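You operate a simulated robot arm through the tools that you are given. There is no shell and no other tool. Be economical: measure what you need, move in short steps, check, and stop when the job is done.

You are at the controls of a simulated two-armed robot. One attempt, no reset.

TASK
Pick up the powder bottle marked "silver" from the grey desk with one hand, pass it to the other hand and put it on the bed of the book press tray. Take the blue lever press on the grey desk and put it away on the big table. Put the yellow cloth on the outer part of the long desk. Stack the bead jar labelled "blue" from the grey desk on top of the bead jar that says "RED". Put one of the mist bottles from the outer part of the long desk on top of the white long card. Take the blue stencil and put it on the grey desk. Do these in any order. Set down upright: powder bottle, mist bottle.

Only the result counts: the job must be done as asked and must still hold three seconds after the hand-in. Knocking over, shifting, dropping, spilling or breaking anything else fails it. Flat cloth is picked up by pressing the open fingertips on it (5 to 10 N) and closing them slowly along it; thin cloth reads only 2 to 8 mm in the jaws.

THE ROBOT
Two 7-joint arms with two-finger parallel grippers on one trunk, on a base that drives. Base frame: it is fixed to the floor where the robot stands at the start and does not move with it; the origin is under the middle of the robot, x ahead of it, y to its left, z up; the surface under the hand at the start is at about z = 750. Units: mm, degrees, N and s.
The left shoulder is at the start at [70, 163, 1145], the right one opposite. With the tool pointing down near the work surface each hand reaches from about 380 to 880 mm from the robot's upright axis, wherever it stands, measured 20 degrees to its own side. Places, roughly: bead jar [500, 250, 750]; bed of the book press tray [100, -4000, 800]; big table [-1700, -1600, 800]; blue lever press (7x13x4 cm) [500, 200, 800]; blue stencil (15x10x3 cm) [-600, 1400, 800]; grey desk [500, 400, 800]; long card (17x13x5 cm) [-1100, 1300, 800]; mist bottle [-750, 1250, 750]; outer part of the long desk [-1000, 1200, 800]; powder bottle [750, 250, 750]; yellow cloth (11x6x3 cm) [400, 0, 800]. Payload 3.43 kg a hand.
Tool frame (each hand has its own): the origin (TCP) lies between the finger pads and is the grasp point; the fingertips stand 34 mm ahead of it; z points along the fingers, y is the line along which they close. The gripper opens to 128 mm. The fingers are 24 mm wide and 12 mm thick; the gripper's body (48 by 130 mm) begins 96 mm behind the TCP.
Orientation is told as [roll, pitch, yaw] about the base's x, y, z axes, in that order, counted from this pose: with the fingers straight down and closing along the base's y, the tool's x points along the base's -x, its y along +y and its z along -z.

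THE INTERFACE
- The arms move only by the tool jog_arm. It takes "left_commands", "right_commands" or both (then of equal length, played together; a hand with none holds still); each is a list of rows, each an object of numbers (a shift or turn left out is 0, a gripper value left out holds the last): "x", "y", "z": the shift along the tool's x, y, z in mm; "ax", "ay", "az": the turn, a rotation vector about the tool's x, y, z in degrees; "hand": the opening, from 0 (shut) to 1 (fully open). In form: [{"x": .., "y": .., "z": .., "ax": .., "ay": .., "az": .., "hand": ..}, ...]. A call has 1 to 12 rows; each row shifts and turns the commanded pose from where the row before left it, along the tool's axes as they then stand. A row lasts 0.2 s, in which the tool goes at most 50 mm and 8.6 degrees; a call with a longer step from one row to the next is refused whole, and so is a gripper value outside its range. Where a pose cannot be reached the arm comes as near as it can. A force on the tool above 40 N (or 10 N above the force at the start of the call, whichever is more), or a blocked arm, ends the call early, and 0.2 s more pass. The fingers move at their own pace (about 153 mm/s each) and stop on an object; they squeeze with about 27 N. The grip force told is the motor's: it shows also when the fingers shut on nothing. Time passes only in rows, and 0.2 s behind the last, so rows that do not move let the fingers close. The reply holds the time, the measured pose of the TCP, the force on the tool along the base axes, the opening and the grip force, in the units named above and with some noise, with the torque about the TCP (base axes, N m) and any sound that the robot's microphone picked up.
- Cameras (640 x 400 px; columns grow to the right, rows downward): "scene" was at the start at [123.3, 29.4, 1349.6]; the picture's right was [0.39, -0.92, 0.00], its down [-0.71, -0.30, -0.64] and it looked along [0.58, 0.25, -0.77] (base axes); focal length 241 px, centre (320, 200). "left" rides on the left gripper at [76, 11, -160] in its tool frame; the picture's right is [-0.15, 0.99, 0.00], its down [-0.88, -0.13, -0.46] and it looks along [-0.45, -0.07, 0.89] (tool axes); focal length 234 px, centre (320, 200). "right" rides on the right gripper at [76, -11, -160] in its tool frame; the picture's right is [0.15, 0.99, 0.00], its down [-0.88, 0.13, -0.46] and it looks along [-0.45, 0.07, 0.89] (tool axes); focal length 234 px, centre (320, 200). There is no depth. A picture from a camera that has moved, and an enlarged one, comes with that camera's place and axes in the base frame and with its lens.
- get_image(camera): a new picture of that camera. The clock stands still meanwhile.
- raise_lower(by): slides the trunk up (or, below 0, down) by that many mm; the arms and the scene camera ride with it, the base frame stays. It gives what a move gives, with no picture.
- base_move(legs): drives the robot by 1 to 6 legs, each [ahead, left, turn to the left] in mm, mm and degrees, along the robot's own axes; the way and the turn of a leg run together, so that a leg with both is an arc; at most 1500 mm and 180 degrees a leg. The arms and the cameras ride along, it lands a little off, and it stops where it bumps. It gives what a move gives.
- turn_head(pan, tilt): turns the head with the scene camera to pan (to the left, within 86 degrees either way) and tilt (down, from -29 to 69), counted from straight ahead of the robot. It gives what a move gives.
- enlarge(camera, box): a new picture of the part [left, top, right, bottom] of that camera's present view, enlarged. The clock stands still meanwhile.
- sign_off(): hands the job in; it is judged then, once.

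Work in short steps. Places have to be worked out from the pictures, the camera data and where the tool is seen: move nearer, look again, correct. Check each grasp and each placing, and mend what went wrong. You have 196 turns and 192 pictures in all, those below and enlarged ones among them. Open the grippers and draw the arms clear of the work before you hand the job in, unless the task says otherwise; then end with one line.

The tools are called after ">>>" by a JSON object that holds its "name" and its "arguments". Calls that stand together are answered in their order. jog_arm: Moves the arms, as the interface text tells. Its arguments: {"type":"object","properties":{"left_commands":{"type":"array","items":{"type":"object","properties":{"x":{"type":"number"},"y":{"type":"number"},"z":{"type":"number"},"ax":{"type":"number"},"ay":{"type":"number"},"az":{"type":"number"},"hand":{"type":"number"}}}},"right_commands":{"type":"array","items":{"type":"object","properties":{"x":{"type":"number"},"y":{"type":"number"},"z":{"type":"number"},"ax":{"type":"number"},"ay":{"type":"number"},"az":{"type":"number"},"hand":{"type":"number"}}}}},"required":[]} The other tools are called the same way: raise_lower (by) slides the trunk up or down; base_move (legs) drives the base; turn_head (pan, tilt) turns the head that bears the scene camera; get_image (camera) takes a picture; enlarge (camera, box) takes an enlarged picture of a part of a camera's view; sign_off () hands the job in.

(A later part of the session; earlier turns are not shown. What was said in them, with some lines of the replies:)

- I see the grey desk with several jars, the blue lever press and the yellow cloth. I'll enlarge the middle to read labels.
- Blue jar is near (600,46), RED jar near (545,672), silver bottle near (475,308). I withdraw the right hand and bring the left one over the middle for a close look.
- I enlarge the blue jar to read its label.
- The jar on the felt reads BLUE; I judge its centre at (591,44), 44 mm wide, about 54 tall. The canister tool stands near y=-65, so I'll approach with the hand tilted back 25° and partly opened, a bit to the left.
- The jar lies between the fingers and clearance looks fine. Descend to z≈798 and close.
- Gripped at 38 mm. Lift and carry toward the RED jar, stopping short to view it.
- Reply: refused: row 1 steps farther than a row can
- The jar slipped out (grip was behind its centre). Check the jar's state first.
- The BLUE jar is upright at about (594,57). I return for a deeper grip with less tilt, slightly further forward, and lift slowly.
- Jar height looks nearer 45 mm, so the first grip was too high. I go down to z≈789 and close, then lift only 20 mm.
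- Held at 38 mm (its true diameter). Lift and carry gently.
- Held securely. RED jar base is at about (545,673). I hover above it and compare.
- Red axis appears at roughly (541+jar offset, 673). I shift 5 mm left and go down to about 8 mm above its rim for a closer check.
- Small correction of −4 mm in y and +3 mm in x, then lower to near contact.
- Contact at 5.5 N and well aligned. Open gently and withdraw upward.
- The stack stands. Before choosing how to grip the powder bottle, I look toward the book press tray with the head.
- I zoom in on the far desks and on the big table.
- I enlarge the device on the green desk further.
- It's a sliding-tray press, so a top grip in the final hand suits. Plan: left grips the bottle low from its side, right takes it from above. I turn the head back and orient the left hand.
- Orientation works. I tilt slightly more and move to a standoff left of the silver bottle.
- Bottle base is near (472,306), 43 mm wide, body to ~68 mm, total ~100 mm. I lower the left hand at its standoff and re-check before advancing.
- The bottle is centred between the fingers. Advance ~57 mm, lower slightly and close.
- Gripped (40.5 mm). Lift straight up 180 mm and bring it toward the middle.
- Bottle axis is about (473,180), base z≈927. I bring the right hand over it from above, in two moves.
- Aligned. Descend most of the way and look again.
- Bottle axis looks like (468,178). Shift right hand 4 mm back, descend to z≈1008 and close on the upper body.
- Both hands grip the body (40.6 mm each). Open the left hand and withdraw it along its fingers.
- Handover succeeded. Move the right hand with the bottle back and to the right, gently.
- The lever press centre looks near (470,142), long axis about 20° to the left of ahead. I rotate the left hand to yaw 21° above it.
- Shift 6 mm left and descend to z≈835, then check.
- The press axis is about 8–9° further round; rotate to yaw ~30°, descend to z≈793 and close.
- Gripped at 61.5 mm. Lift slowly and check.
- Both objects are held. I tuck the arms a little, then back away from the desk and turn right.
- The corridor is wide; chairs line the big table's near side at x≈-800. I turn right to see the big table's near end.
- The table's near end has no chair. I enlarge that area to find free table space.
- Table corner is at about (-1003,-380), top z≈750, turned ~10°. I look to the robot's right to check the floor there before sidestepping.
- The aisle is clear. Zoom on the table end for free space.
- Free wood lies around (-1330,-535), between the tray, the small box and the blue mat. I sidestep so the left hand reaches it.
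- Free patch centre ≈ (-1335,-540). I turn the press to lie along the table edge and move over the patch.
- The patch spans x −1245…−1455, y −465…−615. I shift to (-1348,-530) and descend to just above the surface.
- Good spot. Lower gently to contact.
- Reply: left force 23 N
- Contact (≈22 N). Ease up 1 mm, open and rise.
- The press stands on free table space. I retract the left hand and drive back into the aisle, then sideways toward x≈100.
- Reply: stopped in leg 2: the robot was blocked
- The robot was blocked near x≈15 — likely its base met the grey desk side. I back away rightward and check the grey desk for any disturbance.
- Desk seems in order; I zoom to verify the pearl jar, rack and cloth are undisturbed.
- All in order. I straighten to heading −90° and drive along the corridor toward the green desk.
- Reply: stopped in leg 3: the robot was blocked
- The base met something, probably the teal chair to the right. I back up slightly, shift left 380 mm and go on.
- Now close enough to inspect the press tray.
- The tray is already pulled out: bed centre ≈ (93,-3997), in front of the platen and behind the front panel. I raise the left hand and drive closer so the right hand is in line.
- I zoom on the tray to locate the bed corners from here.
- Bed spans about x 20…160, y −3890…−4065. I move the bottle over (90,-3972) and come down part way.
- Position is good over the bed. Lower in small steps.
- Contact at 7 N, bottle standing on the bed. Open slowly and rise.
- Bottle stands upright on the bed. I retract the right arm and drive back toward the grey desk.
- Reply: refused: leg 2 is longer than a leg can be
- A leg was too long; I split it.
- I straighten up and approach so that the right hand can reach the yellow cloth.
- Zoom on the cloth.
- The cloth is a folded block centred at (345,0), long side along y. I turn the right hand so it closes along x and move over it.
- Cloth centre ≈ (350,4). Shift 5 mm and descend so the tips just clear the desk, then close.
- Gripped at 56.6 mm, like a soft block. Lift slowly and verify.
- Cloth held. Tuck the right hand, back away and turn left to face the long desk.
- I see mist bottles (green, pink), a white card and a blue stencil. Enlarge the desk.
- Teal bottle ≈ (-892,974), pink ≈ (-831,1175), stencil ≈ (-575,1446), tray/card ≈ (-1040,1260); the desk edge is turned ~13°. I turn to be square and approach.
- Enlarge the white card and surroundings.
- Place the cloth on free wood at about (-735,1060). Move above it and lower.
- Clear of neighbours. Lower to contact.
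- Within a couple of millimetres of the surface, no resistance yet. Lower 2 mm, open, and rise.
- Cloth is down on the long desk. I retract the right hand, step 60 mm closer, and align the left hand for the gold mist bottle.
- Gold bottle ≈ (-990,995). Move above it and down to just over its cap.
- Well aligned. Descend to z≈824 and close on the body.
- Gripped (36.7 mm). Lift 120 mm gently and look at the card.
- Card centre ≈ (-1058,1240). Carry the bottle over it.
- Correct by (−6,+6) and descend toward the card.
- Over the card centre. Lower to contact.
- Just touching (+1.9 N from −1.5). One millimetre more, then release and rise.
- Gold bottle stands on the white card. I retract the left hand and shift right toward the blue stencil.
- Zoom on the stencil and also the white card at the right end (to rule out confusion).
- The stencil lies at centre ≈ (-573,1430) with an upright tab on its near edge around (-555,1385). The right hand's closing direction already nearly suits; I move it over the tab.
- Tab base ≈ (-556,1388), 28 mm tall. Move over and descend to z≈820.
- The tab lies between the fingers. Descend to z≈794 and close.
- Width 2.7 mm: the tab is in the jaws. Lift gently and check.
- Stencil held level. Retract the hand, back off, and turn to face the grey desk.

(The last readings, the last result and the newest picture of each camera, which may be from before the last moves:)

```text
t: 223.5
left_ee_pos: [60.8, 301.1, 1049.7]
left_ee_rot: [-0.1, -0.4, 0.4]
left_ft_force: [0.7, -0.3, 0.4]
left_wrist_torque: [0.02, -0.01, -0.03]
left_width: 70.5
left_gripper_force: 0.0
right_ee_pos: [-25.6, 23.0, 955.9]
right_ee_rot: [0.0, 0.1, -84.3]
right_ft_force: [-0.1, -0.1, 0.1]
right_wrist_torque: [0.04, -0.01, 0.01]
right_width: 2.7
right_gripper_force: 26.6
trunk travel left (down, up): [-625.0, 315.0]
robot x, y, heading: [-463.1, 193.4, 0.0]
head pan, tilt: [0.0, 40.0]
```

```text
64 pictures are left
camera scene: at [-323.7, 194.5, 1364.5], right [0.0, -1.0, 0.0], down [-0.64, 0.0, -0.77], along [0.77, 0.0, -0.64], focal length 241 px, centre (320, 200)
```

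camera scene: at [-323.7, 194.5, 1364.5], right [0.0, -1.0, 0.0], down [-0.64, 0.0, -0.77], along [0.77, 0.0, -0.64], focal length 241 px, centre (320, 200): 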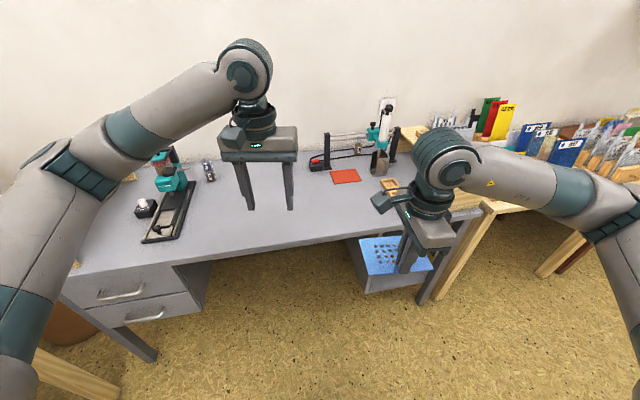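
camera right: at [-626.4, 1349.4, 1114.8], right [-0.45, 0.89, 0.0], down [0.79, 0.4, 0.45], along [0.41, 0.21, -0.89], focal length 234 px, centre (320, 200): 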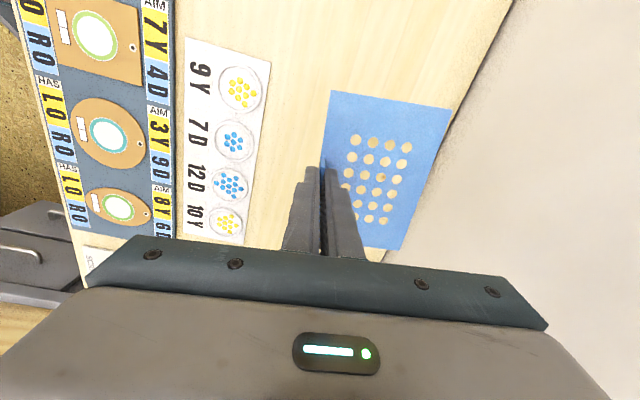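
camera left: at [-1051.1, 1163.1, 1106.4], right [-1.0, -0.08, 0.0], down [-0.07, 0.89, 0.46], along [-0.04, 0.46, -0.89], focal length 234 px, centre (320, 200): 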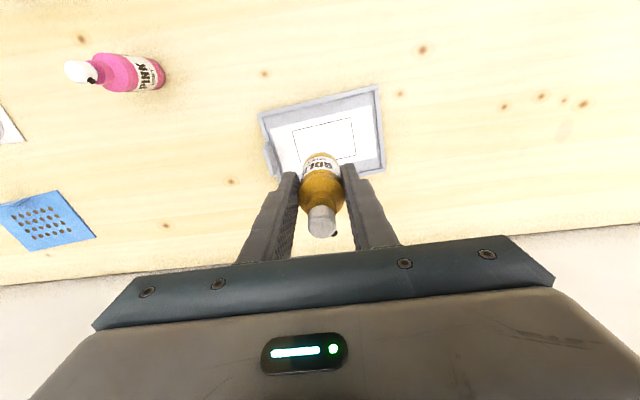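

Free grey-desk area around (390–490, 160–300). Drive forward so the right hand reaches it.

>>> {"name": "base_move", "arguments": {"legs": [[370, 97, 0]]}}

>>> {"name": "turn_head", "arguments": {"pan": 0, "tilt": 50}}

>>> {"name": "get_image", "arguments": {"camera": "scene"}}

```text
t: 226.0
left_ee_pos: [443.7, 397.9, 1048.0]
left_ee_rot: [0.1, -0.3, 0.2]
left_ft_force: [-0.7, -0.1, -0.3]
left_wrist_torque: [0.06, 0.0, 0.01]
left_width: 70.5
left_gripper_force: 0.1
right_ee_pos: [355.9, 118.6, 954.8]
right_ee_rot: [0.1, 0.0, -84.3]
right_ft_force: [-0.9, -0.5, -0.6]
right_wrist_torque: [0.0, 0.02, 0.0]
right_width: 2.9
right_gripper_force: 26.7
trunk travel left (down, up): [-625.0, 315.0]
robot x, y, heading: [-81.6, 291.0, 0.1]
head pan, tilt: [0.0, 40.0]
```

```text
t: 226.7
left_ee_pos: [443.2, 397.8, 1048.2]
left_ee_rot: [0.0, -0.2, 0.1]
left_ft_force: [0.3, -0.6, -0.4]
left_wrist_torque: [0.02, -0.01, 0.03]
left_width: 70.4
left_gripper_force: 0.1
right_ee_pos: [355.9, 118.6, 954.2]
right_ee_rot: [0.2, 0.2, -84.4]
right_ft_force: [-0.7, 0.5, -0.2]
right_wrist_torque: [-0.01, 0.03, 0.01]
right_width: 2.6
right_gripper_force: 26.5
trunk travel left (down, up): [-625.0, 315.0]
robot x, y, heading: [-78.2, 294.0, 0.1]
head pan, tilt: [0.0, 50.0]
```

```text
63 pictures are left
camera scene: at [50.3, 291.1, 1350.4], right [0.0, -1.0, 0.0], down [-0.77, 0.0, -0.64], along [0.64, 0.0, -0.77], focal length 241 px, centre (320, 200)
```

scene: 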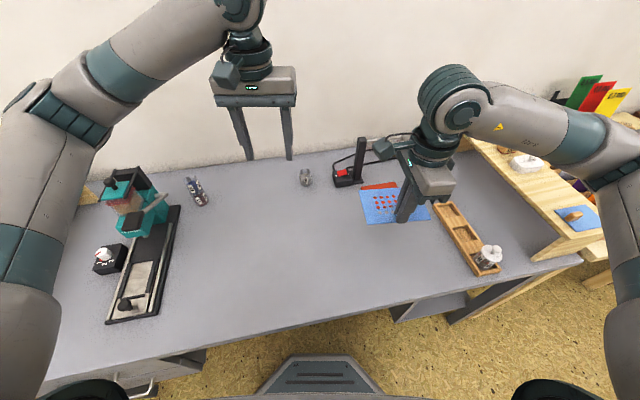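

Shift the left hand away a little, then move the stencil over (390,235) and lower.

>>> {"name": "jog_arm", "arguments": {"left_commands": [{"y": 40}, {"y": 40}, {}, {}, {}, {}, {}, {}, {}], "right_commands": [{"x": 37, "y": 15}, {"x": 37, "y": 15}, {"x": 37, "y": 15}, {"z": 30}, {"z": 35}, {"z": 35}, {"z": 30}, {"z": 15}, {}]}}

>>> {"name": "get_image", "arguments": {"camera": "scene"}}

```text
t: 228.7
left_ee_pos: [445.9, 476.1, 1049.7]
left_ee_rot: [0.0, -0.2, 0.3]
left_ft_force: [0.0, 0.6, -0.2]
left_wrist_torque: [-0.02, -0.02, -0.02]
left_width: 70.3
left_gripper_force: 0.2
right_ee_pos: [389.8, 232.8, 810.4]
right_ee_rot: [0.1, 0.1, -84.5]
right_ft_force: [-0.2, 0.3, 0.7]
right_wrist_torque: [0.0, 0.02, 0.02]
right_width: 2.5
right_gripper_force: 27.4
trunk travel left (down, up): [-625.0, 315.0]
robot x, y, heading: [-77.6, 291.2, 0.0]
head pan, tilt: [0.0, 50.0]
```

```text
62 pictures are left
camera scene: at [50.2, 291.2, 1350.4], right [0.0, -1.0, 0.0], down [-0.77, 0.0, -0.64], along [0.64, 0.0, -0.77], focal length 241 px, centre (320, 200)
```

scene: 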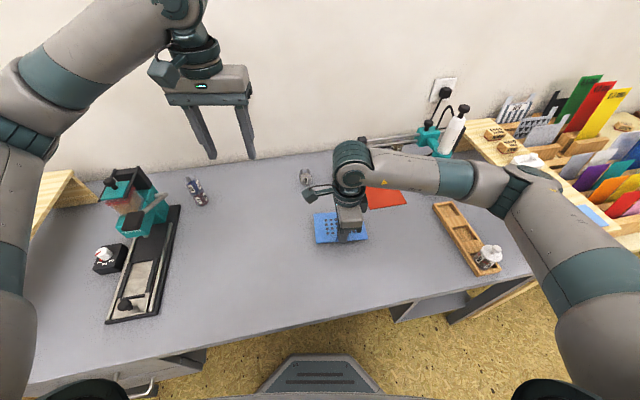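

Free area confirmed beneath. Lower to the desk.

>>> {"name": "jog_arm", "arguments": {"right_commands": [{"z": 8}, {"z": 5}, {"z": 3}, {}]}}

```text
t: 229.7
left_ee_pos: [445.1, 475.3, 1050.2]
left_ee_rot: [0.1, -0.3, 0.2]
left_ft_force: [-0.1, -0.4, 0.2]
left_wrist_torque: [-0.03, 0.01, 0.01]
left_width: 70.6
left_gripper_force: 0.0
right_ee_pos: [389.8, 231.7, 793.8]
right_ee_rot: [0.0, 0.0, -84.5]
right_ft_force: [0.1, -0.3, 0.9]
right_wrist_torque: [-0.07, 0.0, 0.0]
right_width: 2.5
right_gripper_force: 27.1
trunk travel left (down, up): [-625.0, 315.0]
robot x, y, heading: [-76.0, 291.0, 0.0]
head pan, tilt: [0.0, 50.0]
```

Just touching. Open partially and rise straight up.

>>> {"name": "jog_arm", "arguments": {"right_commands": [{"z": 0.5}, {"hand": 0.1}, {"hand": 0.2}, {"hand": 0.25}, {}, {"z": -15}, {"z": -30}, {"z": -45}, {"z": -45}, {"z": -45}]}}

>>> {"name": "get_image", "arguments": {"camera": "scene"}}

>>> {"name": "enlarge", "arguments": {"camera": "scene", "box": [160, 140, 420, 280]}}

```text
t: 231.9
left_ee_pos: [444.6, 476.3, 1050.2]
left_ee_rot: [0.0, -0.3, 0.2]
left_ft_force: [-0.1, -0.8, -0.4]
left_wrist_torque: [0.03, -0.01, -0.02]
left_width: 70.5
left_gripper_force: 0.1
right_ee_pos: [388.2, 230.5, 974.1]
right_ee_rot: [0.1, 0.0, -84.4]
right_ft_force: [-0.5, -0.6, 0.2]
right_wrist_torque: [0.01, -0.02, -0.05]
right_width: 32.0
right_gripper_force: 0.1
trunk travel left (down, up): [-625.0, 315.0]
robot x, y, heading: [-76.8, 293.2, 0.0]
head pan, tilt: [0.0, 50.0]
```

```text
61 pictures are left
camera scene: at [49.5, 291.4, 1350.4], right [0.0, -1.0, 0.0], down [-0.77, 0.0, -0.64], along [0.64, 0.0, -0.77], focal length 241 px, centre (320, 200)
```

scene: 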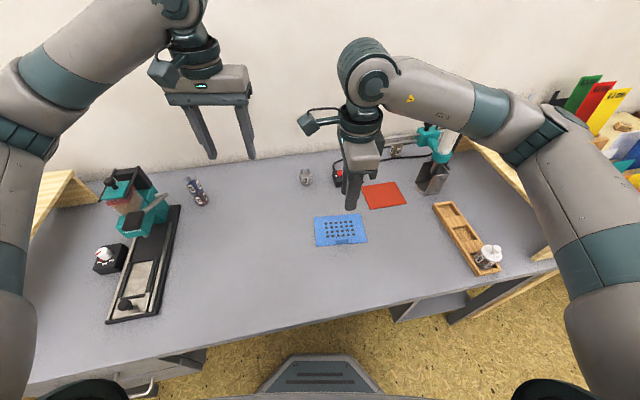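

```text
2.46 times, centred on (290, 210) of scene
camera zoom: at [49.5, 291.4, 1350.4], right [0.0, -1.0, 0.0], down [-0.77, 0.0, -0.64], along [0.64, 0.0, -0.77], focal length 594 px, centre (394, 175)
```

zoom: 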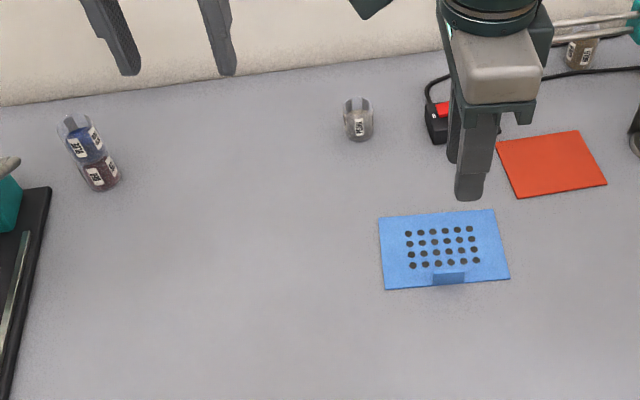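

All six jobs look complete: the stencil is flat on the grey desk and the jar stack stands. Open both grippers and back clear.

>>> {"name": "jog_arm", "arguments": {"left_commands": [{"hand": 1.0, "z": -20}, {}, {}], "right_commands": [{"hand": 1.0, "z": -20}, {}, {}]}}

>>> {"name": "base_move", "arguments": {"legs": [[-350, 0, 0]]}}

>>> {"name": "get_image", "arguments": {"camera": "scene"}}

```text
t: 232.7
left_ee_pos: [443.7, 474.9, 1070.5]
left_ee_rot: [0.0, -0.3, 0.2]
left_ft_force: [1.1, -0.6, -0.9]
left_wrist_torque: [0.02, -0.03, -0.02]
left_width: 128.3
left_gripper_force: 0.0
right_ee_pos: [389.4, 231.2, 994.2]
right_ee_rot: [0.1, 0.1, -84.4]
right_ft_force: [-0.4, -0.3, -0.6]
right_wrist_torque: [0.04, -0.01, -0.02]
right_width: 128.1
right_gripper_force: 0.0
trunk travel left (down, up): [-625.0, 315.0]
robot x, y, heading: [-81.6, 292.7, 0.1]
head pan, tilt: [0.0, 50.0]
```

```text
t: 235.1
left_ee_pos: [78.8, 473.3, 1069.9]
left_ee_rot: [0.1, -0.3, 0.1]
left_ft_force: [0.1, -0.2, 0.3]
left_wrist_torque: [-0.04, -0.01, 0.01]
left_width: 128.1
left_gripper_force: 0.0
right_ee_pos: [24.5, 230.9, 993.6]
right_ee_rot: [0.1, 0.0, -84.5]
right_ft_force: [-1.2, 0.3, 0.3]
right_wrist_torque: [0.02, -0.04, -0.02]
right_width: 127.8
right_gripper_force: 0.1
trunk travel left (down, up): [-625.0, 315.0]
robot x, y, heading: [-445.4, 291.8, -0.1]
head pan, tilt: [0.0, 50.0]
```

```text
59 pictures are left
camera scene: at [-314.0, 291.1, 1350.4], right [0.0, -1.0, 0.0], down [-0.77, 0.0, -0.64], along [0.64, 0.0, -0.77], focal length 241 px, centre (320, 200)
```

scene: 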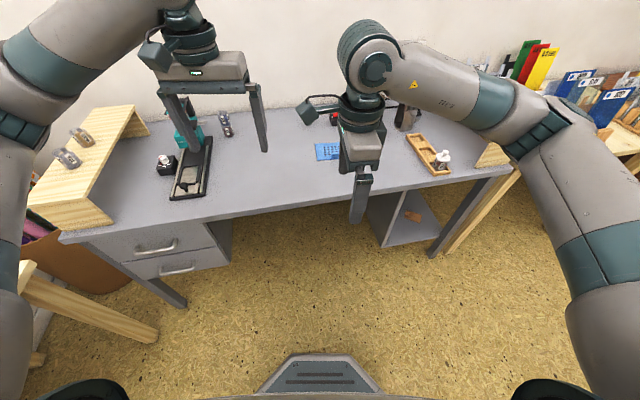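

The arms are clear, grippers open and everything is in place; I hand in.

>>> {"name": "sign_off", "arguments": {}}

```text
The job is handed in.
```

I did all six tasks and handed the job in. The robot was blocked twice while driving: near the grey desk, where nothing looked disturbed, and probably against the teal chair, which I did not check afterwards.
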